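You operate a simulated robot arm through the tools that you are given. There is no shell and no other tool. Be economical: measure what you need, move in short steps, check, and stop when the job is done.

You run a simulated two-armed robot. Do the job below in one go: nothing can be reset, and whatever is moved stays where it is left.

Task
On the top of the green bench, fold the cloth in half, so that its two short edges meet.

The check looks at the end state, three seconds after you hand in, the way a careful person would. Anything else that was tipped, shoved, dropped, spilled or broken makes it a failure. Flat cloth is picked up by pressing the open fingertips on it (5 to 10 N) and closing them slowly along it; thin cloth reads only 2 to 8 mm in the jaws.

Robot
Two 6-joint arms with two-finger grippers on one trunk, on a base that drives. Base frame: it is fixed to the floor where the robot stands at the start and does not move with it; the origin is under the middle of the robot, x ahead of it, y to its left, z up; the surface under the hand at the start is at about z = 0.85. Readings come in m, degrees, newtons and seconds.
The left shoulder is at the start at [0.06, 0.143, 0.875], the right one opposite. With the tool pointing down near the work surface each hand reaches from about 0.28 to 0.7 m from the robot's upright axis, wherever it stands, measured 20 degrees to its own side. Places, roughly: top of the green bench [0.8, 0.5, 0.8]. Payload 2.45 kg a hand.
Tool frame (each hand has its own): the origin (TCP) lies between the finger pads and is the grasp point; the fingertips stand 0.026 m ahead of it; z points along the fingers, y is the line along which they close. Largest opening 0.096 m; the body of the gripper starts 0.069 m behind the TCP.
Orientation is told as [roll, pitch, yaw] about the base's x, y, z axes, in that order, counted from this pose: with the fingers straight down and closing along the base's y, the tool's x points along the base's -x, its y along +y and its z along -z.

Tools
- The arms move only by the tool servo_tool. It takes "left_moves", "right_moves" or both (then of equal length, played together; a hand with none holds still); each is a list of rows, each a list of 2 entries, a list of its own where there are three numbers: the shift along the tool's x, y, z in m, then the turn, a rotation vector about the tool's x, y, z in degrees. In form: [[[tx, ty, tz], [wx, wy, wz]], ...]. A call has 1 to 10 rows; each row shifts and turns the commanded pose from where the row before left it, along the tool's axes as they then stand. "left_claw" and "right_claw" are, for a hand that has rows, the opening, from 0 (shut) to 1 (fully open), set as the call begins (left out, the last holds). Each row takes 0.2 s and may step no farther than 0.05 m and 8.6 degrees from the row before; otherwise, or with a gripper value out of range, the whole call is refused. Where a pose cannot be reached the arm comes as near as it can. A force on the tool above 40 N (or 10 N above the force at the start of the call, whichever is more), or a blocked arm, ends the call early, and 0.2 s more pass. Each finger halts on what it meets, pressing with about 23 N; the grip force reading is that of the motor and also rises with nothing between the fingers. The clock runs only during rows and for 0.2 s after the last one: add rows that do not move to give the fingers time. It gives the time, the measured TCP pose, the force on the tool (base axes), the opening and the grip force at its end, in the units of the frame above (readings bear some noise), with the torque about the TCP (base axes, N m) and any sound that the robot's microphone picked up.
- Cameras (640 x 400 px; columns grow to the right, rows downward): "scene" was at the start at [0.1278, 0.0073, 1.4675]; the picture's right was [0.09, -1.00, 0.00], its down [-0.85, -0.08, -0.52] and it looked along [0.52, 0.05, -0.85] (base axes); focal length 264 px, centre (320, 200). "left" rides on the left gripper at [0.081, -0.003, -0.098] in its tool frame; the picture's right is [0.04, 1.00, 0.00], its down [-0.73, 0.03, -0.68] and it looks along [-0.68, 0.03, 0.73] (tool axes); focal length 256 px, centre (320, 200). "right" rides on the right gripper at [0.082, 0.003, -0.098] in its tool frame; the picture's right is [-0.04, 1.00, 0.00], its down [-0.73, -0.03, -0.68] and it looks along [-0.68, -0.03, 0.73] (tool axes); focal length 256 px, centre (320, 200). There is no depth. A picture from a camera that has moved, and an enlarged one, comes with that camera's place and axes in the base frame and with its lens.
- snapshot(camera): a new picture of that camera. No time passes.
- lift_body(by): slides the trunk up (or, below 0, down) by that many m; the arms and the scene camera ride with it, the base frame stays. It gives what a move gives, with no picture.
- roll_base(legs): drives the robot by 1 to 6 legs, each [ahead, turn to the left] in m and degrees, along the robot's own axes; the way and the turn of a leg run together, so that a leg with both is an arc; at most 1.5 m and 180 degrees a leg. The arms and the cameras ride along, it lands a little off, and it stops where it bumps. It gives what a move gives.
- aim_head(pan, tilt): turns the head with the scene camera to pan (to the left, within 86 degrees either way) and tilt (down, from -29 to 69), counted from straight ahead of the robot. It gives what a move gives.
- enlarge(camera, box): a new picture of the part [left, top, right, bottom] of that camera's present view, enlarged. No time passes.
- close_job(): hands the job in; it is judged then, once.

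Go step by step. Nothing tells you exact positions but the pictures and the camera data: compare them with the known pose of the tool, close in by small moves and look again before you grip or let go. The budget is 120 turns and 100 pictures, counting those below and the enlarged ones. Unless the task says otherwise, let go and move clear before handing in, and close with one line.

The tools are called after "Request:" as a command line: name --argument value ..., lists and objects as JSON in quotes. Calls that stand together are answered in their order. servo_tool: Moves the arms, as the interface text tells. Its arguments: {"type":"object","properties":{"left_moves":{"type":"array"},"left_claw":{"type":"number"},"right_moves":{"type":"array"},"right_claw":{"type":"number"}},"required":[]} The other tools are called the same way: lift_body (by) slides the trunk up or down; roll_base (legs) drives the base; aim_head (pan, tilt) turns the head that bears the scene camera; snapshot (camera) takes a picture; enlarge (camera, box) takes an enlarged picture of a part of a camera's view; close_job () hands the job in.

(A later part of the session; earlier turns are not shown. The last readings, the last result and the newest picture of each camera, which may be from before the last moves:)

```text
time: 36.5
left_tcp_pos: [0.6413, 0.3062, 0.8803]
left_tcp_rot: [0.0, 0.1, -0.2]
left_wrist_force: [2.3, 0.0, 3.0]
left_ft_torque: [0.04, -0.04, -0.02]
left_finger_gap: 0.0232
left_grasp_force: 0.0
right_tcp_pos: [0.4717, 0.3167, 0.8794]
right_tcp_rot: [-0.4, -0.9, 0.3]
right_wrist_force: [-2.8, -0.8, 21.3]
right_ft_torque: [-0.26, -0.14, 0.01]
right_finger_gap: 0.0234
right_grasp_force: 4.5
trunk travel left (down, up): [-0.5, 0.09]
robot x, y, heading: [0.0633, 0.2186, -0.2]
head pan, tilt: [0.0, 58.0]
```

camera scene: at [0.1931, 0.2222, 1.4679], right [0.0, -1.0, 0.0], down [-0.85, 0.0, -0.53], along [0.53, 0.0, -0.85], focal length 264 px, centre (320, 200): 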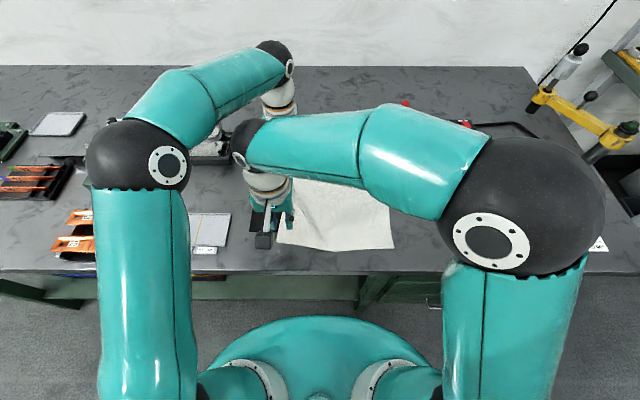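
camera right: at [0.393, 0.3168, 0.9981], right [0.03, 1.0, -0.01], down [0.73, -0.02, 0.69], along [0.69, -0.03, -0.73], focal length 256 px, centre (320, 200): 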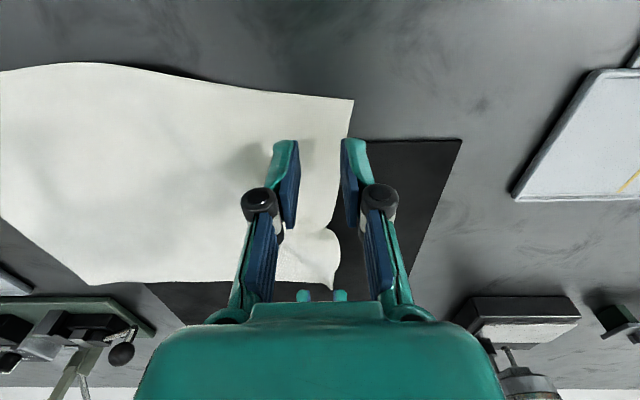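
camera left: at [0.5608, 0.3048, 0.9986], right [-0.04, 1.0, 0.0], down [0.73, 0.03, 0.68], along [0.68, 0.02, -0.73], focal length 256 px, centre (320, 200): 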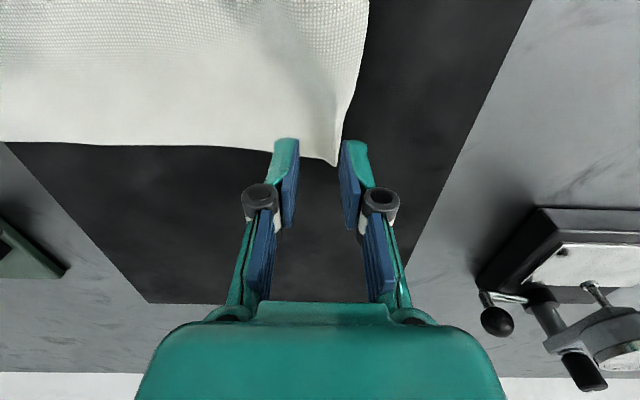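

The right hand presses too hard now. I'll back off slightly and start closing both in steps.

Request:
servo_tool --left_moves '[[[0, 0, 0.0006], [0, 0, 0]], [[0, 0, 0], [0, 0, 0]]]' --right_moves '[[[0, 0, -0.0009], [0, 0, 0]], [[0, 0, 0], [0, 0, 0]]]' --left_claw 0.2 --right_claw 0.2

Request:
servo_tool --left_moves '[[[0, 0, 0], [0, 0, 0]]]' --right_moves '[[[0, 0, 0], [0, 0, 0]]]' --left_claw 0.15 --right_claw 0.15

Request:
servo_tool --left_moves '[[[0, 0, 0], [0, 0, 0]]]' --right_moves '[[[0, 0, 0], [0, 0, 0]]]' --left_claw 0.1 --right_claw 0.1

Request:
servo_tool --left_moves '[[[0, 0, 0], [0, 0, 0]]]' --right_moves '[[[0, 0, 0], [0, 0, 0]]]' --left_claw 0.05 --right_claw 0.05

Request:
servo_tool --left_moves '[[[0, 0, 0], [0, 0, 0]], [[0, 0, 0], [0, 0, 0]]]' --right_moves '[[[0, 0, 0], [0, 0, 0]], [[0, 0, 0], [0, 0, 0]]]' --left_claw 0.0 --right_claw 0.0

Request:
snapshot --camera "left"

Request:
snapshot --camera "right"

```text
time: 37.1
left_tcp_pos: [0.6408, 0.3061, 0.8804]
left_tcp_rot: [0.0, 0.0, -0.2]
left_wrist_force: [-2.0, 1.9, 9.3]
left_ft_torque: [0.07, 0.05, -0.01]
left_finger_gap: 0.0198
left_grasp_force: 1.0
right_tcp_pos: [0.4705, 0.3161, 0.8791]
right_tcp_rot: [-0.5, -0.7, 0.4]
right_wrist_force: [3.5, -1.4, 9.9]
right_ft_torque: [-0.17, -0.23, 0.05]
right_finger_gap: 0.0189
right_grasp_force: 0.0
trunk travel left (down, up): [-0.5, 0.09]
robot x, y, heading: [0.0633, 0.2199, -0.0]
head pan, tilt: [0.0, 58.0]
```

```text
time: 37.5
left_tcp_pos: [0.6411, 0.3066, 0.88]
left_tcp_rot: [0.0, 0.0, -0.2]
left_wrist_force: [-0.3, 0.6, 10.5]
left_ft_torque: [0.04, 0.01, -0.01]
left_finger_gap: 0.0131
left_grasp_force: 0.1
right_tcp_pos: [0.4683, 0.3154, 0.8785]
right_tcp_rot: [-0.5, -0.8, 0.5]
right_wrist_force: [-2.8, 1.0, 6.0]
right_ft_torque: [-0.06, 0.02, -0.01]
right_finger_gap: 0.0143
right_grasp_force: 0.0
trunk travel left (down, up): [-0.5, 0.09]
robot x, y, heading: [0.0634, 0.2202, 0.1]
head pan, tilt: [0.0, 58.0]
```

```text
time: 37.9
left_tcp_pos: [0.6421, 0.3073, 0.8799]
left_tcp_rot: [0.1, 0.0, -0.2]
left_wrist_force: [-0.5, 0.8, 11.0]
left_ft_torque: [0.03, 0.01, -0.02]
left_finger_gap: 0.0096
left_grasp_force: 0.4
right_tcp_pos: [0.4693, 0.3165, 0.8778]
right_tcp_rot: [-0.5, -0.6, 0.5]
right_wrist_force: [-3.5, 0.6, 2.9]
right_ft_torque: [0.0, 0.06, -0.01]
right_finger_gap: 0.0088
right_grasp_force: 0.0
trunk travel left (down, up): [-0.5, 0.09]
robot x, y, heading: [0.0617, 0.2225, -0.0]
head pan, tilt: [0.0, 58.0]
```

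```text
time: 38.3
left_tcp_pos: [0.6412, 0.3061, 0.8788]
left_tcp_rot: [0.0, 0.0, -0.2]
left_wrist_force: [0.9, 1.9, 9.7]
left_ft_torque: [0.06, -0.03, 0.0]
left_finger_gap: 0.0043
left_grasp_force: 0.0
right_tcp_pos: [0.4689, 0.3176, 0.8792]
right_tcp_rot: [-0.4, -0.7, 0.5]
right_wrist_force: [-3.2, -0.4, 1.5]
right_ft_torque: [0.0, 0.04, 0.01]
right_finger_gap: 0.0051
right_grasp_force: 0.4
trunk travel left (down, up): [-0.5, 0.09]
robot x, y, heading: [0.0645, 0.2204, 0.1]
head pan, tilt: [0.0, 58.0]
```

```text
time: 38.9
left_tcp_pos: [0.6415, 0.3058, 0.8796]
left_tcp_rot: [-0.1, 0.1, -0.2]
left_wrist_force: [-2.7, 1.8, 20.0]
left_ft_torque: [0.29, 0.07, -0.03]
left_finger_gap: 0.0016
left_grasp_force: 23.9
right_tcp_pos: [0.4709, 0.3158, 0.8794]
right_tcp_rot: [-0.5, -0.8, 0.3]
right_wrist_force: [-0.2, -0.3, 0.6]
right_ft_torque: [-0.01, -0.01, -0.01]
right_finger_gap: 0.0031
right_grasp_force: 25.0
trunk travel left (down, up): [-0.5, 0.09]
robot x, y, heading: [0.0596, 0.2211, 0.2]
head pan, tilt: [0.0, 58.0]
```

```text
70 pictures are left
camera left: at [0.5594, 0.3024, 0.9765], right [-0.04, 1.0, 0.0], down [0.73, 0.03, 0.68], along [0.68, 0.02, -0.73], focal length 256 px, centre (320, 200)
```

left: 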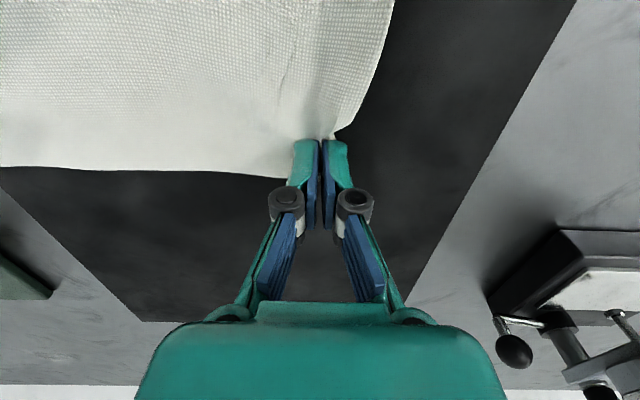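

```text
69 pictures are left
camera right: at [0.3871, 0.3204, 0.9765], right [0.03, 1.0, -0.01], down [0.72, -0.02, 0.69], along [0.69, -0.03, -0.72], focal length 256 px, centre (320, 200)
```

right: 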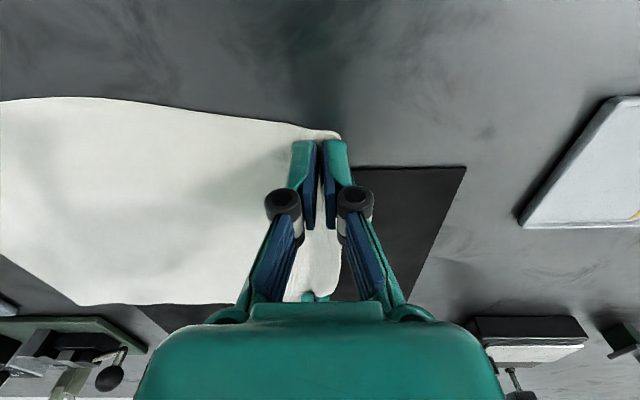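

Gaps read 1.6 and 3.1 mm. I'll lift both gently and check that both hold.

Request:
servo_tool --left_moves '[[[0, 0, -0.01], [0, 0, 0]], [[0, -0.005, -0.015], [0, 0, 0]], [[0, -0.01, -0.02], [0, 0, 0]], [[0, 0, 0], [0, 0, 0]]]' --right_moves '[[[0, 0, -0.01], [0, 0, 0]], [[0, -0.005, -0.015], [0, 0, 0]], [[0, -0.01, -0.02], [0, 0, 0]], [[0, 0, 0], [0, 0, 0]]]'

Request:
snapshot --camera "left"

Request:
snapshot --camera "right"

```text
time: 39.9
left_tcp_pos: [0.6428, 0.2912, 0.9228]
left_tcp_rot: [0.0, 0.1, -0.1]
left_wrist_force: [-0.2, -0.1, 0.5]
left_ft_torque: [-0.07, 0.01, 0.04]
left_finger_gap: 0.0014
left_grasp_force: 21.9
right_tcp_pos: [0.4731, 0.3014, 0.9245]
right_tcp_rot: [-0.5, -0.7, 0.3]
right_wrist_force: [0.0, 0.0, -0.7]
right_ft_torque: [-0.01, 0.01, 0.0]
right_finger_gap: 0.0019
right_grasp_force: 22.3
trunk travel left (down, up): [-0.5, 0.09]
robot x, y, heading: [0.0655, 0.2212, -0.1]
head pan, tilt: [0.0, 58.0]
```

```text
68 pictures are left
camera left: at [0.5622, 0.2872, 1.0205], right [-0.04, 1.0, 0.0], down [0.74, 0.03, 0.68], along [0.68, 0.02, -0.74], focal length 256 px, centre (320, 200)
```

left: 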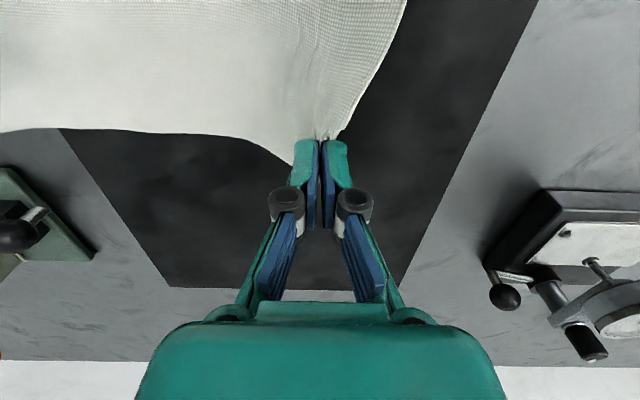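

```text
67 pictures are left
camera right: at [0.3899, 0.3058, 1.0217], right [0.03, 1.0, -0.01], down [0.73, -0.02, 0.69], along [0.69, -0.03, -0.73], focal length 256 px, centre (320, 200)
```

right: 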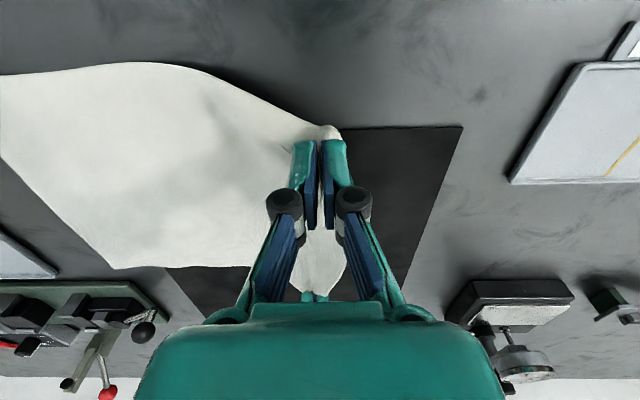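

Both hands hold the edge. I'll start the fold arc: up and over to the right, first half.

Request:
servo_tool --left_moves '[[[0, -0.014, -0.025], [0, 0, 0]], [[0, -0.014, -0.023], [0, 0, 0]], [[0.001, -0.024, -0.016], [0, 0, 0]], [[0.001, -0.024, -0.014], [0, 0, 0]], [[0.001, -0.022, -0.006], [0, 0, 0]], [[0.001, -0.022, -0.002], [0, 0, 0]], [[0, 0, 0], [0, 0, 0]]]' --right_moves '[[[0, -0.014, -0.025], [0, 0, 0]], [[0, -0.014, -0.023], [0, 0, 0]], [[0.001, -0.024, -0.016], [0, 0, 0]], [[0.002, -0.024, -0.014], [0, 0, 0]], [[0.002, -0.022, -0.006], [0, 0, 0]], [[0.002, -0.022, -0.002], [0, 0, 0]], [[0, 0, 0], [0, 0, 0]]]'

Request:
snapshot --camera "scene"

Request:
snapshot --camera "right"

Request:
snapshot --camera "left"

```text
time: 41.5
left_tcp_pos: [0.6343, 0.1722, 1.0098]
left_tcp_rot: [-0.1, 0.1, -0.1]
left_wrist_force: [0.1, 0.9, 3.1]
left_ft_torque: [0.11, 0.03, -0.03]
left_finger_gap: 0.0013
left_grasp_force: 21.1
right_tcp_pos: [0.4626, 0.1831, 1.0113]
right_tcp_rot: [-0.6, -0.6, 0.5]
right_wrist_force: [-0.3, -0.7, 0.0]
right_ft_torque: [-0.01, 0.01, -0.01]
right_finger_gap: 0.0013
right_grasp_force: 19.9
trunk travel left (down, up): [-0.5, 0.09]
robot x, y, heading: [0.063, 0.2192, 0.0]
head pan, tilt: [0.0, 58.0]
```

```text
66 pictures are left
camera scene: at [0.193, 0.2225, 1.4679], right [0.0, -1.0, 0.0], down [-0.85, 0.0, -0.53], along [0.53, 0.0, -0.85], focal length 264 px, centre (320, 200)
```

scene: 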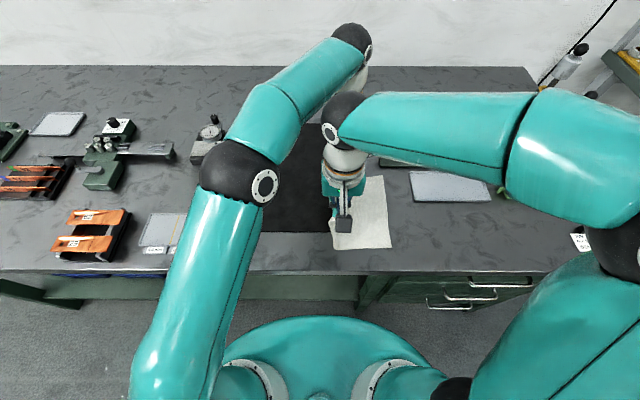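

```text
65 pictures are left
camera right: at [0.3798, 0.1872, 1.1088], right [0.03, 1.0, -0.01], down [0.73, -0.02, 0.69], along [0.69, -0.03, -0.73], focal length 256 px, centre (320, 200)
```

right: 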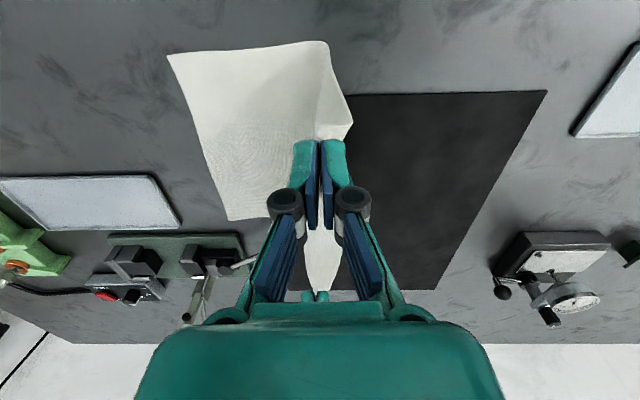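

```text
64 pictures are left
camera left: at [0.5534, 0.1689, 1.1057], right [-0.04, 1.0, 0.0], down [0.73, 0.03, 0.68], along [0.68, 0.02, -0.74], focal length 256 px, centre (320, 200)
```

left: 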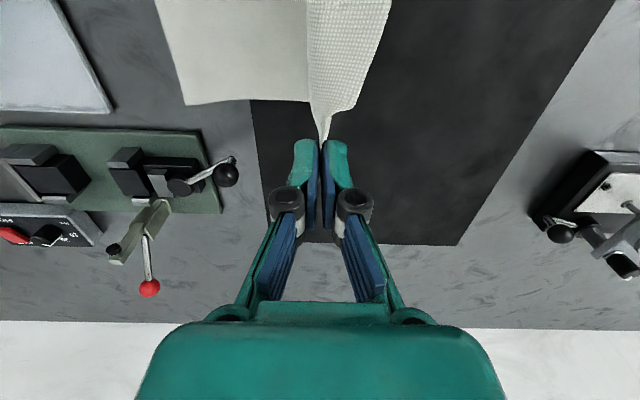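

The fold is going well; the right edge lies from (0.439, 0.046) to (0.661, 0.038). I'll carry on with the second half, down most of the way.

Request:
servo_tool --left_moves '[[[0, -0.021, 0.003], [0, 0, 0]], [[0, -0.021, 0.008], [0, 0, 0]], [[0, -0.021, 0.016], [0, 0, 0]], [[0, -0.02, 0.022], [0, 0, 0]], [[0, -0.018, 0.026], [0, 0, 0]], [[0, -0.012, 0.02], [0, 0, 0]], [[0, 0, 0], [0, 0, 0]]]' --right_moves '[[[0.001, -0.022, 0.003], [0, 0, 0]], [[0.001, -0.022, 0.008], [0, 0, 0]], [[0.001, -0.022, 0.016], [0, 0, 0]], [[0.001, -0.02, 0.022], [0, 0, 0]], [[0.001, -0.018, 0.026], [0, 0, 0]], [[0.001, -0.013, 0.02], [0, 0, 0]], [[0, 0, 0], [0, 0, 0]]]'

Request:
snapshot --camera "right"

Request:
snapshot --camera "left"

Request:
snapshot --camera "scene"

```text
time: 42.8
left_tcp_pos: [0.6685, 0.1408, 0.9063]
left_tcp_rot: [-0.7, 1.7, 7.9]
left_wrist_force: [-0.8, 0.6, 0.4]
left_ft_torque: [0.05, -0.01, -0.02]
left_finger_gap: 0.0016
left_grasp_force: 20.1
left hand out of reach, approached as far as the arm can: row 4, 5
right_tcp_pos: [0.4618, 0.0685, 0.9212]
right_tcp_rot: [-0.5, -0.8, 0.5]
right_wrist_force: [0.3, -0.3, -0.5]
right_ft_torque: [-0.02, 0.06, 0.0]
right_finger_gap: 0.0029
right_grasp_force: 22.2
trunk travel left (down, up): [-0.5, 0.09]
robot x, y, heading: [0.0646, 0.2197, 0.3]
head pan, tilt: [0.0, 58.0]
stopped in row 6 (left hand): the arm was blocked; the commanded pose is now the measured one
```

```text
63 pictures are left
camera right: at [0.3787, 0.0721, 1.0191], right [0.03, 1.0, -0.01], down [0.73, -0.02, 0.69], along [0.69, -0.03, -0.73], focal length 256 px, centre (320, 200)
```

right: 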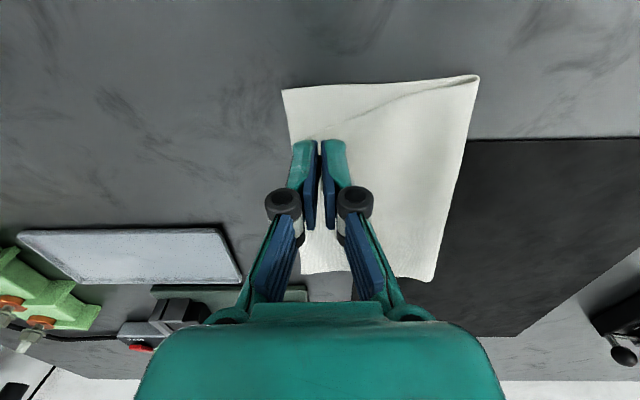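

```text
62 pictures are left
camera left: at [0.5905, 0.128, 1.0059], right [-0.18, 0.98, -0.01], down [0.74, 0.14, 0.66], along [0.65, 0.11, -0.75], focal length 256 px, centre (320, 200)
```

left: 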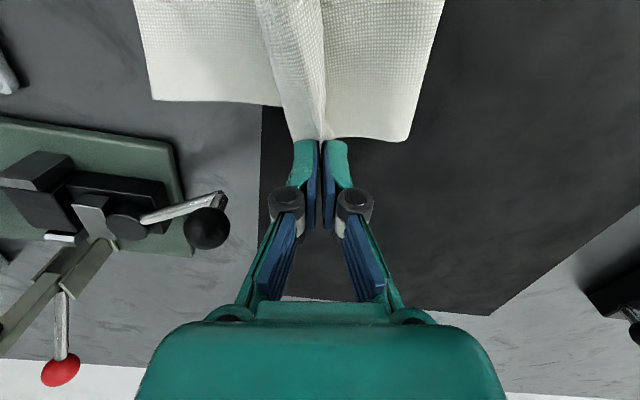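

```text
61 pictures are left
camera scene: at [0.1935, 0.222, 1.4647], right [0.0, -1.0, 0.0], down [-0.85, 0.0, -0.53], along [0.53, 0.0, -0.85], focal length 264 px, centre (320, 200)
```

scene: 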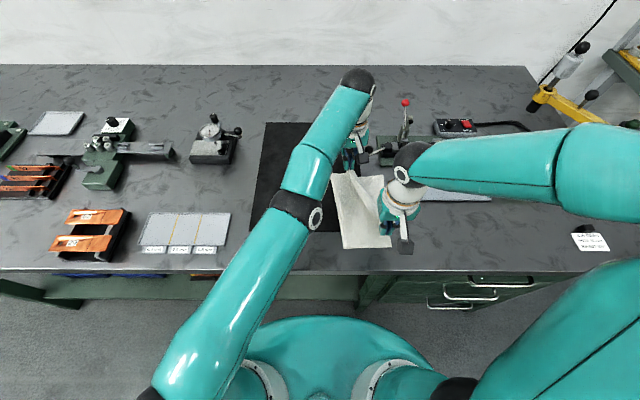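

The left arm runs out of reach there, but turning the base about 9° right carries the left hand straight to its goal. First I'll bring the right hand back a bit so that it also ends up in the right place.

Request:
servo_tool --right_moves '[[[-0.005, 0.018, -0.006], [0, 0, 0]], [[-0.005, 0.018, -0.006], [0, 0, 0]], [[-0.004, 0.018, 0], [0, 0, 0]], [[0, 0, 0], [0, 0, 0]]]'

Request:
roll_base --legs '[[0, -4.5]]'

Request:
snapshot --camera "right"

Request:
snapshot --camera "left"

```text
time: 43.8
left_tcp_pos: [0.6661, 0.1409, 0.9062]
left_tcp_rot: [-0.6, 1.8, 8.0]
left_wrist_force: [0.2, 1.8, -1.1]
left_ft_torque: [0.05, 0.05, -0.05]
left_finger_gap: 0.0027
left_grasp_force: 26.4
right_tcp_pos: [0.4758, 0.1207, 0.9366]
right_tcp_rot: [-0.5, -0.7, 0.4]
right_wrist_force: [-0.4, 0.2, 0.9]
right_ft_torque: [-0.01, -0.05, 0.0]
right_finger_gap: 0.0032
right_grasp_force: 21.2
trunk travel left (down, up): [-0.5, 0.09]
robot x, y, heading: [0.0623, 0.2212, -0.0]
head pan, tilt: [0.0, 58.0]
```

```text
time: 44.7
left_tcp_pos: [0.6572, 0.0903, 0.906]
left_tcp_rot: [-0.5, 1.9, 2.9]
left_wrist_force: [-1.7, -0.5, 0.4]
left_ft_torque: [-0.01, -0.03, 0.03]
left_finger_gap: 0.0015
left_grasp_force: 20.1
right_tcp_pos: [0.4652, 0.0885, 0.9369]
right_tcp_rot: [-0.5, -0.7, -4.3]
right_wrist_force: [-0.4, -1.1, 1.1]
right_ft_torque: [0.0, 0.0, 0.06]
right_finger_gap: 0.0014
right_grasp_force: 24.3
trunk travel left (down, up): [-0.5, 0.09]
robot x, y, heading: [0.0638, 0.2264, -4.4]
head pan, tilt: [0.0, 58.0]
```

```text
60 pictures are left
camera right: at [0.3829, 0.0986, 1.0333], right [0.11, 0.99, -0.01], down [0.72, -0.08, 0.69], along [0.68, -0.08, -0.73], focal length 256 px, centre (320, 200)
```

right: 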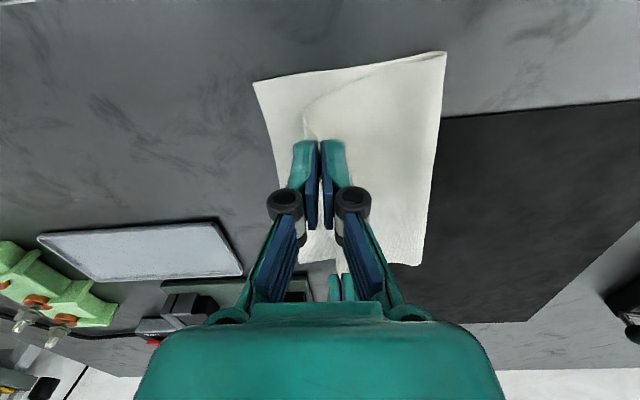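

```text
59 pictures are left
camera left: at [0.5778, 0.0834, 1.0043], right [-0.09, 1.0, -0.01], down [0.75, 0.07, 0.65], along [0.65, 0.05, -0.76], focal length 256 px, centre (320, 200)
```

left: 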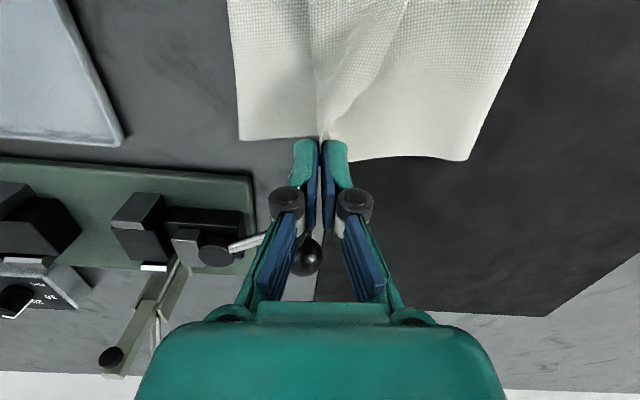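

Everything follows nicely, and the right edge has not moved. I'll turn another 4.3°.

Request:
roll_base --legs '[[0, -4.2]]'

Request:
snapshot --camera "right"

Request:
snapshot --camera "left"

```text
time: 45.6
left_tcp_pos: [0.6419, 0.0459, 0.9058]
left_tcp_rot: [-0.5, 1.8, -1.6]
left_wrist_force: [-6.7, 0.6, -1.8]
left_ft_torque: [-0.01, -0.52, 0.0]
left_finger_gap: 0.0026
left_grasp_force: 26.6
right_tcp_pos: [0.4552, 0.0586, 0.9369]
right_tcp_rot: [-0.5, -0.8, -8.4]
right_wrist_force: [1.0, 0.5, 0.7]
right_ft_torque: [-0.05, 0.01, 0.0]
right_finger_gap: 0.0023
right_grasp_force: 21.6
trunk travel left (down, up): [-0.5, 0.09]
robot x, y, heading: [0.0661, 0.2256, -8.7]
head pan, tilt: [0.0, 58.0]
```

```text
58 pictures are left
camera right: at [0.3734, 0.0754, 1.0342], right [0.19, 0.98, -0.01], down [0.71, -0.13, 0.69], along [0.67, -0.13, -0.73], focal length 256 px, centre (320, 200)
```

right: 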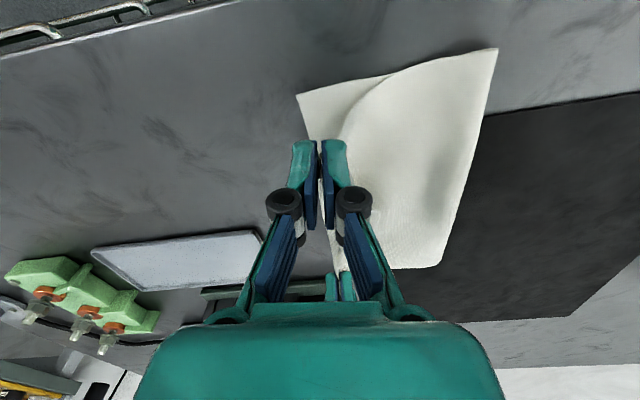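

```text
57 pictures are left
camera left: at [0.5628, 0.0445, 1.005], right [-0.01, 1.0, -0.01], down [0.76, 0.01, 0.65], along [0.65, 0.0, -0.76], focal length 256 px, centre (320, 200)
```

left: 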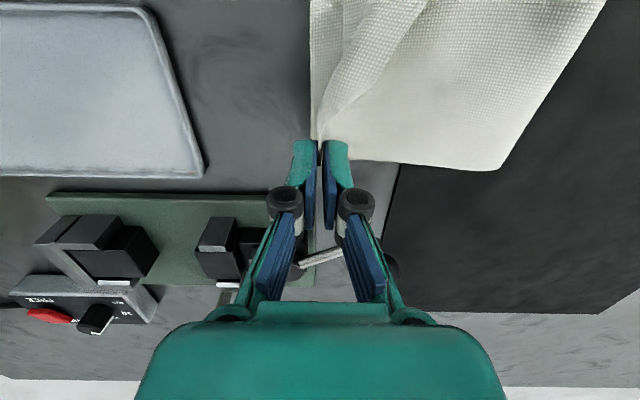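

The left hand shows a small sideways force; I'll check that it isn't touching anything.

Request:
servo_tool --left_moves '[[[0, 0, 0], [0, 0, 0]]]'

Request:
aim_head --pan -8 --tilt 50

Request:
snapshot --camera "scene"

Request:
enlarge --camera "scene" --box '[300, 60, 480, 240]'

```text
time: 46.0
left_tcp_pos: [0.6411, 0.0449, 0.9047]
left_tcp_rot: [-0.5, 1.9, -1.7]
left_wrist_force: [0.2, -0.3, 0.5]
left_ft_torque: [-0.02, 0.03, -0.02]
left_finger_gap: 0.0033
left_grasp_force: 26.6
right_tcp_pos: [0.4556, 0.0583, 0.9362]
right_tcp_rot: [-0.5, -0.7, -8.4]
right_wrist_force: [0.7, 0.3, 0.3]
right_ft_torque: [-0.01, 0.0, 0.0]
right_finger_gap: 0.0021
right_grasp_force: 21.4
trunk travel left (down, up): [-0.5, 0.09]
robot x, y, heading: [0.0647, 0.2321, -9.1]
head pan, tilt: [0.0, 58.0]
```

```text
time: 46.7
left_tcp_pos: [0.6412, 0.0455, 0.9073]
left_tcp_rot: [-0.6, 1.9, -1.6]
left_wrist_force: [0.0, 0.4, 0.2]
left_ft_torque: [0.04, 0.03, 0.01]
left_finger_gap: 0.0024
left_grasp_force: 21.5
right_tcp_pos: [0.4565, 0.0588, 0.9385]
right_tcp_rot: [-0.6, -0.8, -8.3]
right_wrist_force: [-0.1, 0.1, -0.2]
right_ft_torque: [0.0, 0.01, -0.02]
right_finger_gap: 0.0014
right_grasp_force: 19.8
trunk travel left (down, up): [-0.5, 0.09]
robot x, y, heading: [0.069, 0.2302, -9.0]
head pan, tilt: [-8.0, 50.0]
```

```text
56 pictures are left
camera scene: at [0.1981, 0.1985, 1.4782], right [-0.29, -0.96, 0.0], down [-0.73, 0.22, -0.64], along [0.61, -0.18, -0.77], focal length 264 px, centre (320, 200)
```

scene: 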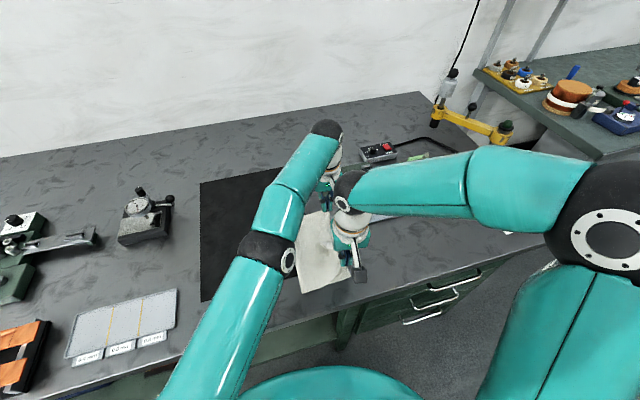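

```text
2.22 times, centred on (390, 150) of scene
camera zoom: at [0.1981, 0.1985, 1.4782], right [-0.29, -0.96, 0.0], down [-0.73, 0.22, -0.64], along [0.61, -0.18, -0.77], focal length 586 px, centre (164, 311)
```

zoom: 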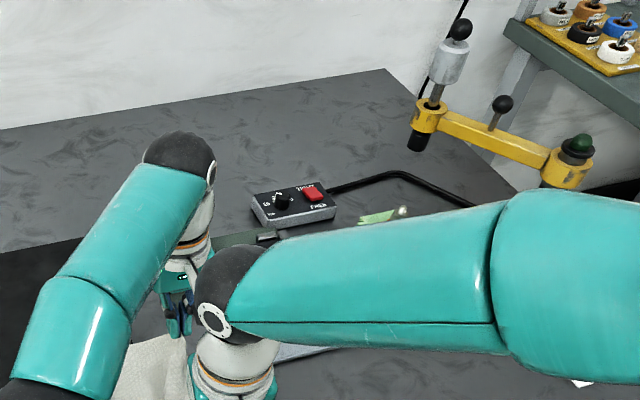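

No lasting contact; it was only the turning. Now I lower both hands to lay the edge on the right edge.

Request:
servo_tool --left_moves '[[[0, 0, 0], [0, 0, 0]], [[0, 0, 0.006], [0, 0, 0]], [[0, 0, 0.006], [0, 0, 0]], [[0, 0, 0.005], [0, 0, 0]], [[0, 0, 0.004], [0, 0, 0]], [[0, 0, 0], [0, 0, 0]]]' --right_moves '[[[0, -0.001, 0.014], [0, 0, 0]], [[0, -0.001, 0.014], [0, 0, 0]], [[0, -0.001, 0.012], [0, 0, 0]], [[0, -0.001, 0.009], [0, 0, 0]], [[0, 0, 0.003], [0, 0, 0]], [[0, 0, 0], [0, 0, 0]]]'

Request:
snapshot --camera "right"

Request:
snapshot --camera "left"

```text
time: 48.1
left_tcp_pos: [0.6403, 0.0448, 0.8846]
left_tcp_rot: [-0.5, 1.9, -1.6]
left_wrist_force: [0.6, -0.7, 0.3]
left_ft_torque: [-0.01, 0.04, 0.01]
left_finger_gap: 0.0034
left_grasp_force: 25.9
right_tcp_pos: [0.4554, 0.0547, 0.886]
right_tcp_rot: [-0.5, -0.7, -8.4]
right_wrist_force: [-0.2, 0.7, 0.8]
right_ft_torque: [0.0, -0.01, 0.0]
right_finger_gap: 0.0022
right_grasp_force: 22.4
trunk travel left (down, up): [-0.5, 0.09]
robot x, y, heading: [0.0629, 0.233, -8.6]
head pan, tilt: [-8.0, 50.0]
```

```text
54 pictures are left
camera right: at [0.3733, 0.0713, 0.983], right [0.19, 0.98, -0.01], down [0.71, -0.13, 0.69], along [0.67, -0.13, -0.73], focal length 256 px, centre (320, 200)
```

right: 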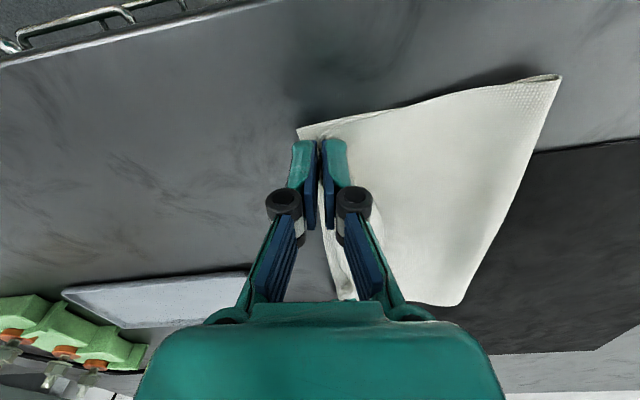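

```text
53 pictures are left
camera left: at [0.5623, 0.0443, 0.9851], right [-0.01, 1.0, -0.01], down [0.76, 0.02, 0.65], along [0.65, 0.0, -0.76], focal length 256 px, centre (320, 200)
```

left: 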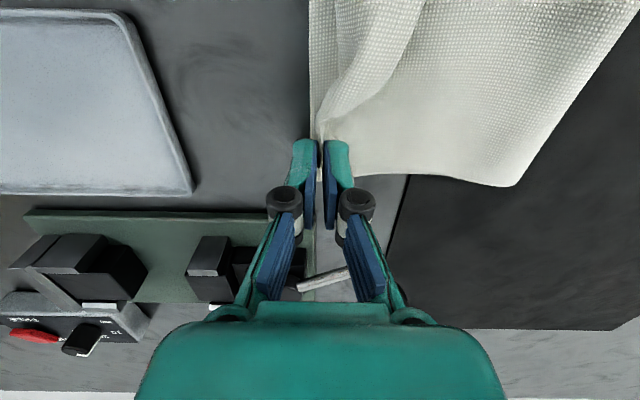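

The edge lies over the right edge. I'll open both hands slightly and lift away straight up.

Request:
servo_tool --left_moves '[[[0, 0, 0], [0, 0, 0]], [[0, 0, 0], [0, 0, 0]], [[0, 0, -0.01], [0, 0, 0]], [[0, 0, -0.02], [0, 0, 0]], [[0, 0, -0.04], [0, 0, 0]], [[0, 0, -0.04], [0, 0, 0]]]' --right_moves '[[[0, 0, 0], [0, 0, 0]], [[0, 0, 0], [0, 0, 0]], [[0, 0, -0.01], [0, 0, 0]], [[0, 0, -0.02], [0, 0, 0]], [[0, 0, -0.04], [0, 0, 0]], [[0, 0, -0.04], [0, 0, 0]]]' --left_claw 0.2 --right_claw 0.2

Request:
snapshot --camera "right"

Request:
snapshot --camera "left"

```text
time: 49.5
left_tcp_pos: [0.6306, 0.0701, 0.9885]
left_tcp_rot: [-0.9, 2.0, -0.3]
left_wrist_force: [0.1, 1.0, 0.3]
left_ft_torque: [-0.01, -0.05, -0.01]
left_finger_gap: 0.0192
left_grasp_force: 0.1
left hand out of reach, approached as far as the arm can: row 5, 6
right_tcp_pos: [0.4533, 0.0577, 0.995]
right_tcp_rot: [-0.6, -0.7, -8.4]
right_wrist_force: [-0.3, -0.2, 1.4]
right_ft_torque: [-0.01, -0.06, 0.0]
right_finger_gap: 0.0192
right_grasp_force: 0.0
trunk travel left (down, up): [-0.5, 0.09]
robot x, y, heading: [0.0659, 0.2273, -8.9]
head pan, tilt: [-8.0, 50.0]
```

```text
52 pictures are left
camera right: at [0.3717, 0.0738, 1.0919], right [0.19, 0.98, -0.01], down [0.71, -0.13, 0.69], along [0.67, -0.13, -0.73], focal length 256 px, centre (320, 200)
```

right: 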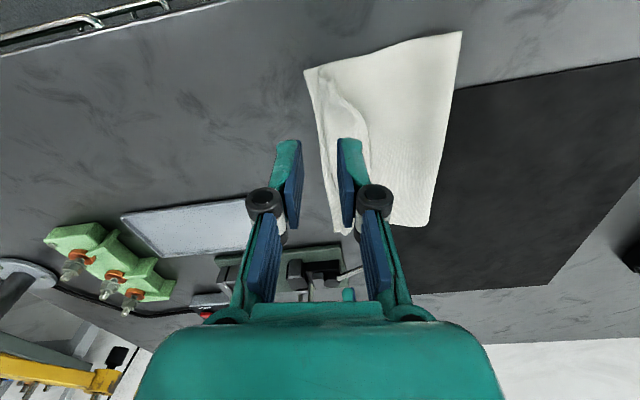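

```text
51 pictures are left
camera left: at [0.553, 0.0684, 1.0879], right [-0.03, 1.0, -0.01], down [0.76, 0.03, 0.65], along [0.65, 0.01, -0.76], focal length 256 px, centre (320, 200)
```

left: 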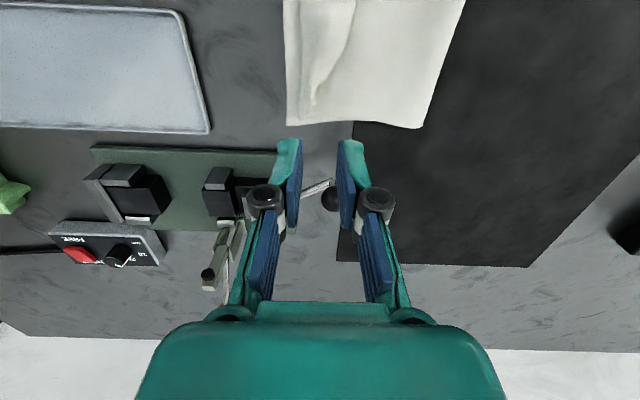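

The corners meet, but the middle of the upper edge bows inward. I'll move both hands aside to see it properly.

Request:
servo_tool --left_moves '[[[0, 0.03, -0.01], [0, 0, 0]], [[0, 0.04, -0.01], [0, 0, 0]], [[0, 0.045, 0], [0, 0, 0]], [[0, 0.045, 0], [0, 0, 0]], [[0.01, 0.045, 0], [0, 0, 0]], [[0.02, 0.045, 0], [0, 0, 0]], [[0, 0, 0], [0, 0, 0]]]' --right_moves '[[[0, -0.02, -0.02], [0, 0, 0]], [[0, -0.04, -0.02], [0, 0, 0]], [[0, -0.045, 0], [0, 0, 0]], [[0, -0.045, 0], [0, 0, 0]], [[0, -0.045, 0], [0, 0, 0]], [[0, 0, 0], [0, 0, 0]], [[0, 0, 0], [0, 0, 0]]]'

Request:
aim_head --pan -8 --tilt 60

Request:
enlarge --camera "scene" --box '[220, 90, 420, 270]'

Request:
snapshot --camera "right"

```text
time: 51.1
left_tcp_pos: [0.6401, 0.0909, 1.0003]
left_tcp_rot: [-0.6, 2.0, -1.5]
left_wrist_force: [1.0, -0.7, -0.2]
left_ft_torque: [0.01, -0.02, 0.01]
left_finger_gap: 0.0191
left_grasp_force: 0.0
left hand out of reach, approached as far as the arm can: row 1, 2, 3, 4, 5, 6
right_tcp_pos: [0.4285, -0.1362, 1.0385]
right_tcp_rot: [-0.5, -0.7, -8.4]
right_wrist_force: [-0.5, -0.3, 0.5]
right_ft_torque: [-0.01, -0.02, -0.02]
right_finger_gap: 0.0191
right_grasp_force: 0.1
trunk travel left (down, up): [-0.5, 0.09]
robot x, y, heading: [0.0655, 0.2285, -8.6]
head pan, tilt: [-8.0, 50.0]
```

```text
time: 51.8
left_tcp_pos: [0.6414, 0.0914, 1.0004]
left_tcp_rot: [-0.6, 1.9, -1.5]
left_wrist_force: [0.2, 0.6, 0.2]
left_ft_torque: [-0.01, 0.03, 0.0]
left_finger_gap: 0.0194
left_grasp_force: 0.0
right_tcp_pos: [0.4291, -0.1362, 1.0378]
right_tcp_rot: [-0.5, -0.7, -8.5]
right_wrist_force: [0.5, 0.1, 0.2]
right_ft_torque: [0.0, -0.02, 0.0]
right_finger_gap: 0.0194
right_grasp_force: 0.0
trunk travel left (down, up): [-0.5, 0.09]
robot x, y, heading: [0.064, 0.2247, -8.9]
head pan, tilt: [-8.0, 60.0]
```

```text
2.22 times, centred on (320, 180) of scene
camera zoom: at [0.1882, 0.2013, 1.4656], right [-0.29, -0.96, 0.0], down [-0.83, 0.25, -0.5], along [0.48, -0.14, -0.87], focal length 586 px, centre (320, 244)
```

zoom: 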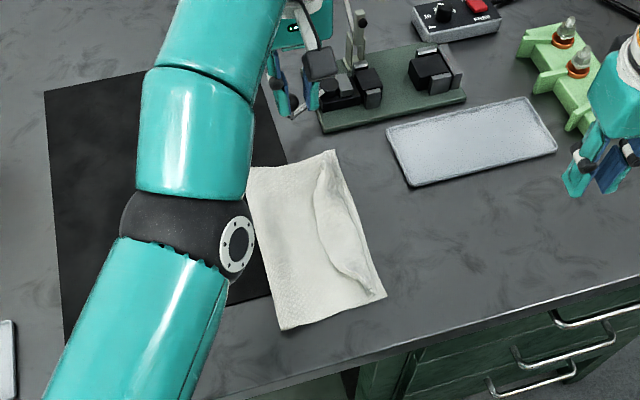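

```text
49 pictures are left
camera right: at [0.3465, -0.1191, 1.135], right [0.19, 0.98, -0.01], down [0.71, -0.13, 0.69], along [0.67, -0.13, -0.73], focal length 256 px, centre (320, 200)
```

right: 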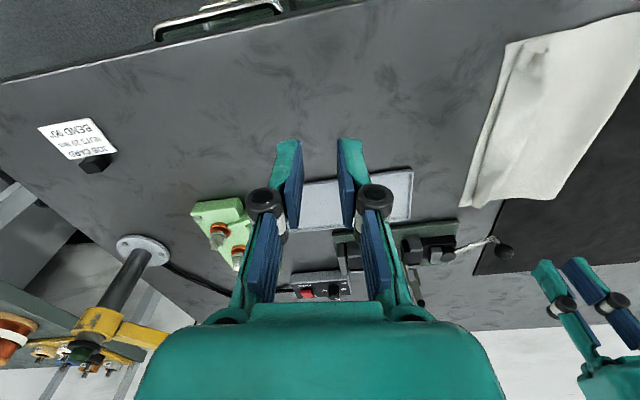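

Request:
enlarge --camera "scene" --box '[290, 150, 350, 200]'

Request:
enlarge --camera "right" --box '[440, 0, 640, 220]'

```text
8.00 times, centred on (320, 175) of scene
camera zoom: at [0.1882, 0.2013, 1.4656], right [-0.29, -0.96, 0.0], down [-0.83, 0.25, -0.5], along [0.48, -0.14, -0.87], focal length 2108 px, centre (320, 400)
```

zoom: 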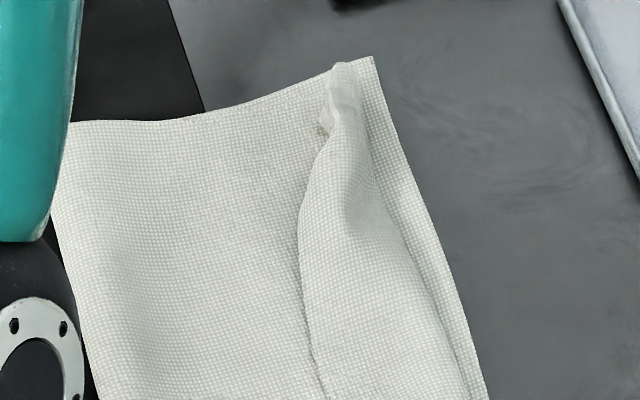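

```text
1.82 times, centred on (540, 110) of right
camera zoom: at [0.3465, -0.1191, 1.135], right [0.19, 0.98, -0.01], down [0.71, -0.13, 0.69], along [0.67, -0.13, -0.73], focal length 465 px, centre (-80, 364)
```

zoom: 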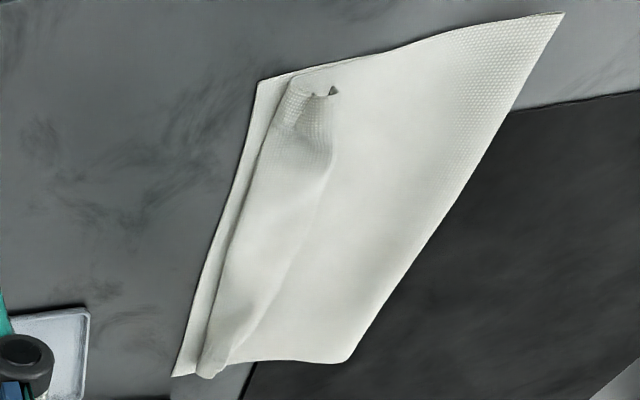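

The upper layer reached the right place, but its last 3 cm is tucked back on top of itself. I'll turn the base back and clear the left arm, then flip that flap outward with the right hand.

Request:
roll_base --legs '[[0, 8.7]]'

Request:
servo_tool --left_moves '[[[0.0, 0.03, -0.01], [0, 0, 0]], [[0.01, 0.04, -0.01], [0, 0, 0]], [[0.01, 0.045, 0], [0, 0, 0]], [[0.02, 0.04, 0], [0, 0, 0]], [[0.03, 0.03, 0], [0, 0, 0]], [[0.03, 0.03, 0], [0, 0, 0]], [[0, 0, 0], [0, 0, 0]]]'

Request:
snapshot --camera "scene"

```text
time: 52.9
left_tcp_pos: [0.6563, 0.1813, 1.0013]
left_tcp_rot: [-0.3, 2.3, 7.2]
left_wrist_force: [-0.2, -0.2, 0.3]
left_ft_torque: [-0.03, 0.0, 0.02]
left_finger_gap: 0.0194
left_grasp_force: 0.1
right_tcp_pos: [0.4796, -0.0753, 1.0382]
right_tcp_rot: [-0.5, -0.6, 0.4]
right_wrist_force: [-0.3, 0.3, 0.3]
right_ft_torque: [0.01, 0.01, 0.02]
right_finger_gap: 0.0195
right_grasp_force: 0.2
trunk travel left (down, up): [-0.5, 0.09]
robot x, y, heading: [0.0656, 0.2202, -0.0]
head pan, tilt: [-8.0, 60.0]
```

```text
time: 54.5
left_tcp_pos: [0.6582, 0.1888, 1.0054]
left_tcp_rot: [-0.3, 2.2, 7.3]
left_wrist_force: [-0.2, -0.5, 0.1]
left_ft_torque: [0.03, 0.01, 0.02]
left_finger_gap: 0.0192
left_grasp_force: 0.1
left hand out of reach, approached as far as the arm can: row 1, 2, 3, 4, 5, 6
right_tcp_pos: [0.4799, -0.0756, 1.0376]
right_tcp_rot: [-0.5, -0.7, 0.5]
right_wrist_force: [0.0, -0.2, 0.6]
right_ft_torque: [0.01, 0.0, 0.0]
right_finger_gap: 0.0192
right_grasp_force: 0.0
trunk travel left (down, up): [-0.5, 0.09]
robot x, y, heading: [0.0643, 0.2224, -0.2]
head pan, tilt: [-8.0, 60.0]
```

```text
46 pictures are left
camera scene: at [0.1911, 0.2137, 1.4656], right [-0.14, -0.99, 0.0], down [-0.86, 0.12, -0.5], along [0.49, -0.07, -0.87], focal length 264 px, centre (320, 200)
```

scene: 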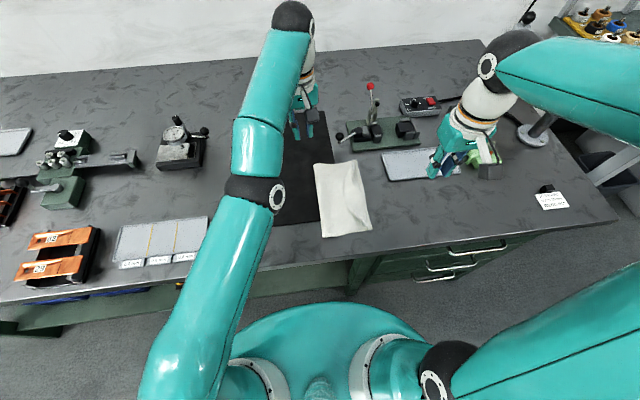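

The left arm is stretched straight; I'll pull it back toward the robot first.

Request:
servo_tool --left_moves '[[[0.03, 0, 0.0], [0, 0, 0]], [[0.03, 0, 0], [0, 0, 0]], [[0.03, 0, 0], [0, 0, 0]], [[0.03, 0.0, 0], [0, 0, 0]], [[0, 0, 0], [0, 0, 0]]]'

Request:
snapshot --camera "scene"

```text
time: 55.7
left_tcp_pos: [0.6583, 0.1901, 1.0061]
left_tcp_rot: [-0.3, 2.4, 7.3]
left_wrist_force: [0.4, 0.2, 0.5]
left_ft_torque: [0.02, -0.03, 0.0]
left_finger_gap: 0.0191
left_grasp_force: 0.1
left hand out of reach, approached as far as the arm can: row 1, 2, 3, 4
right_tcp_pos: [0.4793, -0.0771, 1.0391]
right_tcp_rot: [-0.6, -0.8, 0.4]
right_wrist_force: [-0.3, 0.8, 0.0]
right_ft_torque: [0.03, -0.02, 0.02]
right_finger_gap: 0.0192
right_grasp_force: 0.1
trunk travel left (down, up): [-0.5, 0.09]
robot x, y, heading: [0.0636, 0.2205, -0.0]
head pan, tilt: [-8.0, 60.0]
```

```text
45 pictures are left
camera scene: at [0.1911, 0.2137, 1.4656], right [-0.14, -0.99, 0.0], down [-0.86, 0.12, -0.5], along [0.49, -0.07, -0.87], focal length 264 px, centre (320, 200)
```

scene: 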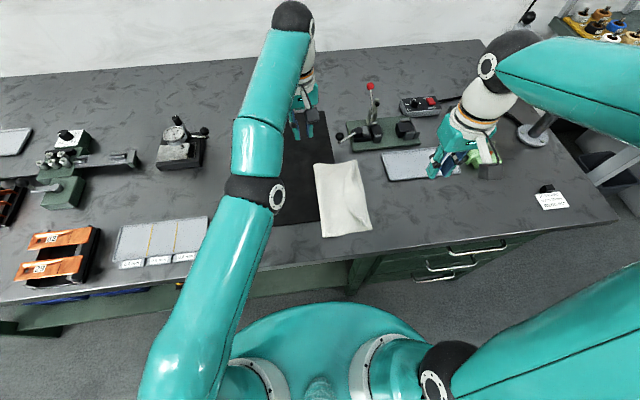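

It's stuck at the straight-elbow pose, while lower down it moved freely. I'll dip a little to bend the elbow, then retract.

Request:
servo_tool --left_moves '[[[0, 0, 0.02], [0, 0, 0]], [[0, 0, 0.02], [0, 0, 0]], [[0.01, 0, 0], [0, 0, 0]], [[0.02, 0, 0], [0, 0, 0]]]'

```text
time: 56.7
left_tcp_pos: [0.6624, 0.1784, 0.9769]
left_tcp_rot: [-0.3, 2.4, 7.2]
left_wrist_force: [-0.3, 0.3, 0.1]
left_ft_torque: [-0.01, 0.0, 0.0]
left_finger_gap: 0.0193
left_grasp_force: 0.0
left hand out of reach, approached as far as the arm can: row 1, 2, 3, 4
right_tcp_pos: [0.4799, -0.0753, 1.0384]
right_tcp_rot: [-0.5, -0.7, 0.4]
right_wrist_force: [-0.1, 0.2, -0.4]
right_ft_torque: [0.01, -0.01, 0.02]
right_finger_gap: 0.0195
right_grasp_force: 0.1
trunk travel left (down, up): [-0.5, 0.09]
robot x, y, heading: [0.0676, 0.2239, -0.1]
head pan, tilt: [-8.0, 60.0]
```

Request:
servo_tool --left_moves '[[[0.02, 0.0, 0.015], [0, 0, 0]], [[0.02, 0, 0.015], [0, 0, 0]], [[0.03, 0, 0], [0, 0, 0]], [[0.03, 0, 0], [0, 0, 0]], [[0.03, 0, -0.01], [0, 0, 0]], [[0, 0, 0], [0, 0, 0]]]'

Request:
snapshot --camera "left"

```text
time: 58.1
left_tcp_pos: [0.653, 0.1613, 0.9878]
left_tcp_rot: [-0.3, 2.3, 7.2]
left_wrist_force: [0.5, 0.1, 0.2]
left_ft_torque: [-0.01, -0.01, -0.03]
left_finger_gap: 0.0194
left_grasp_force: 0.1
left hand out of reach, approached as far as the arm can: row 1, 2, 3, 4, 5
right_tcp_pos: [0.48, -0.0764, 1.038]
right_tcp_rot: [-0.4, -0.7, 0.5]
right_wrist_force: [0.8, -0.3, -0.7]
right_ft_torque: [0.0, -0.03, -0.02]
right_finger_gap: 0.0187
right_grasp_force: 0.0
trunk travel left (down, up): [-0.5, 0.09]
robot x, y, heading: [0.0645, 0.2214, -0.2]
head pan, tilt: [-8.0, 60.0]
```

```text
44 pictures are left
camera left: at [0.576, 0.1487, 1.0871], right [-0.17, 0.99, 0.0], down [0.75, 0.13, 0.65], along [0.64, 0.1, -0.76], focal length 256 px, centre (320, 200)
```

left: 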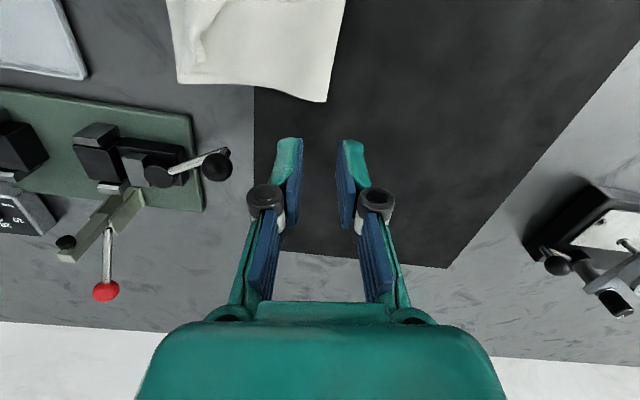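

The arm seems locked radially at full stretch. I'll step downward along the way it came, where it moved freely before (clear air above the mat).

Request:
servo_tool --left_moves '[[[0, 0, 0.03], [0, 0, 0]], [[0, 0, 0.03], [0, 0, 0]], [[0, 0, 0], [0, 0, 0]], [[0, 0, 0], [0, 0, 0]]]'

Request:
snapshot --camera "left"

```text
time: 59.1
left_tcp_pos: [0.6663, 0.1578, 0.9306]
left_tcp_rot: [-0.2, 2.4, 7.2]
left_wrist_force: [-0.3, 1.9, -0.1]
left_ft_torque: [-0.01, 0.02, 0.03]
left_finger_gap: 0.0191
left_grasp_force: 0.1
left hand out of reach, approached as far as the arm can: row 1, 2
right_tcp_pos: [0.4805, -0.0758, 1.0383]
right_tcp_rot: [-0.5, -0.7, 0.4]
right_wrist_force: [0.1, 0.2, 0.8]
right_ft_torque: [0.02, -0.01, -0.01]
right_finger_gap: 0.0192
right_grasp_force: 0.1
trunk travel left (down, up): [-0.5, 0.09]
robot x, y, heading: [0.0636, 0.2194, -0.1]
head pan, tilt: [-8.0, 60.0]
```

```text
43 pictures are left
camera left: at [0.5899, 0.144, 1.0305], right [-0.17, 0.99, 0.0], down [0.75, 0.13, 0.65], along [0.64, 0.11, -0.76], focal length 256 px, centre (320, 200)
```

left: 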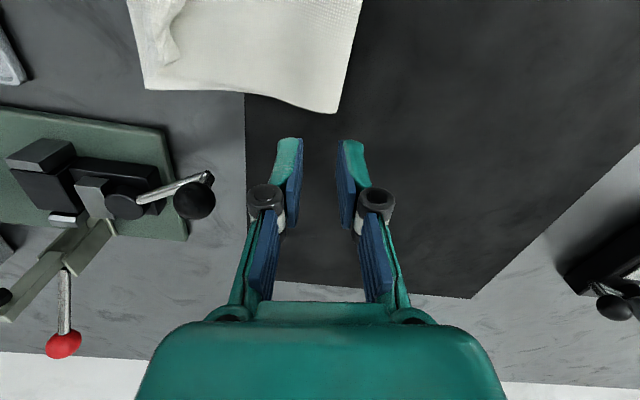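

Request:
servo_tool --left_moves '[[[0, 0, 0.012], [0, 0, 0]], [[0, 0, 0.012], [0, 0, 0]], [[0, 0, 0], [0, 0, 0]]]'

```text
time: 59.9
left_tcp_pos: [0.6701, 0.1545, 0.9077]
left_tcp_rot: [-0.4, 2.3, 7.2]
left_wrist_force: [0.0, 0.4, 0.1]
left_ft_torque: [-0.01, 0.0, 0.01]
left_finger_gap: 0.0193
left_grasp_force: 0.0
left hand out of reach, approached as far as the arm can: row 1
right_tcp_pos: [0.4804, -0.0748, 1.0377]
right_tcp_rot: [-0.6, -0.7, 0.4]
right_wrist_force: [0.3, -0.2, -0.4]
right_ft_torque: [0.03, 0.02, 0.03]
right_finger_gap: 0.0193
right_grasp_force: 0.1
trunk travel left (down, up): [-0.5, 0.09]
robot x, y, heading: [0.067, 0.227, 0.1]
head pan, tilt: [-8.0, 60.0]
```

The second step was fully reachable again. I'll try small retracting steps at this height.

Request:
servo_tool --left_moves '[[[0.008, 0.006, 0.0], [0, 0, 0]], [[0.01, 0.01, 0], [0, 0, 0]], [[0.01, 0.02, 0], [0, 0, 0]], [[0, 0, 0], [0, 0, 0]]]'

```text
time: 60.9
left_tcp_pos: [0.6715, 0.1633, 0.9147]
left_tcp_rot: [-0.4, 2.3, 7.2]
left_wrist_force: [-0.7, 0.7, -0.8]
left_ft_torque: [-0.02, -0.03, 0.01]
left_finger_gap: 0.0192
left_grasp_force: 0.1
left hand out of reach, approached as far as the arm can: row 1, 2, 3
right_tcp_pos: [0.4804, -0.0753, 1.0376]
right_tcp_rot: [-0.5, -0.7, 0.4]
right_wrist_force: [0.4, 0.7, -0.6]
right_ft_torque: [-0.05, 0.02, 0.04]
right_finger_gap: 0.0194
right_grasp_force: 0.0
trunk travel left (down, up): [-0.5, 0.09]
robot x, y, heading: [0.0717, 0.223, 0.1]
head pan, tilt: [-8.0, 60.0]
```

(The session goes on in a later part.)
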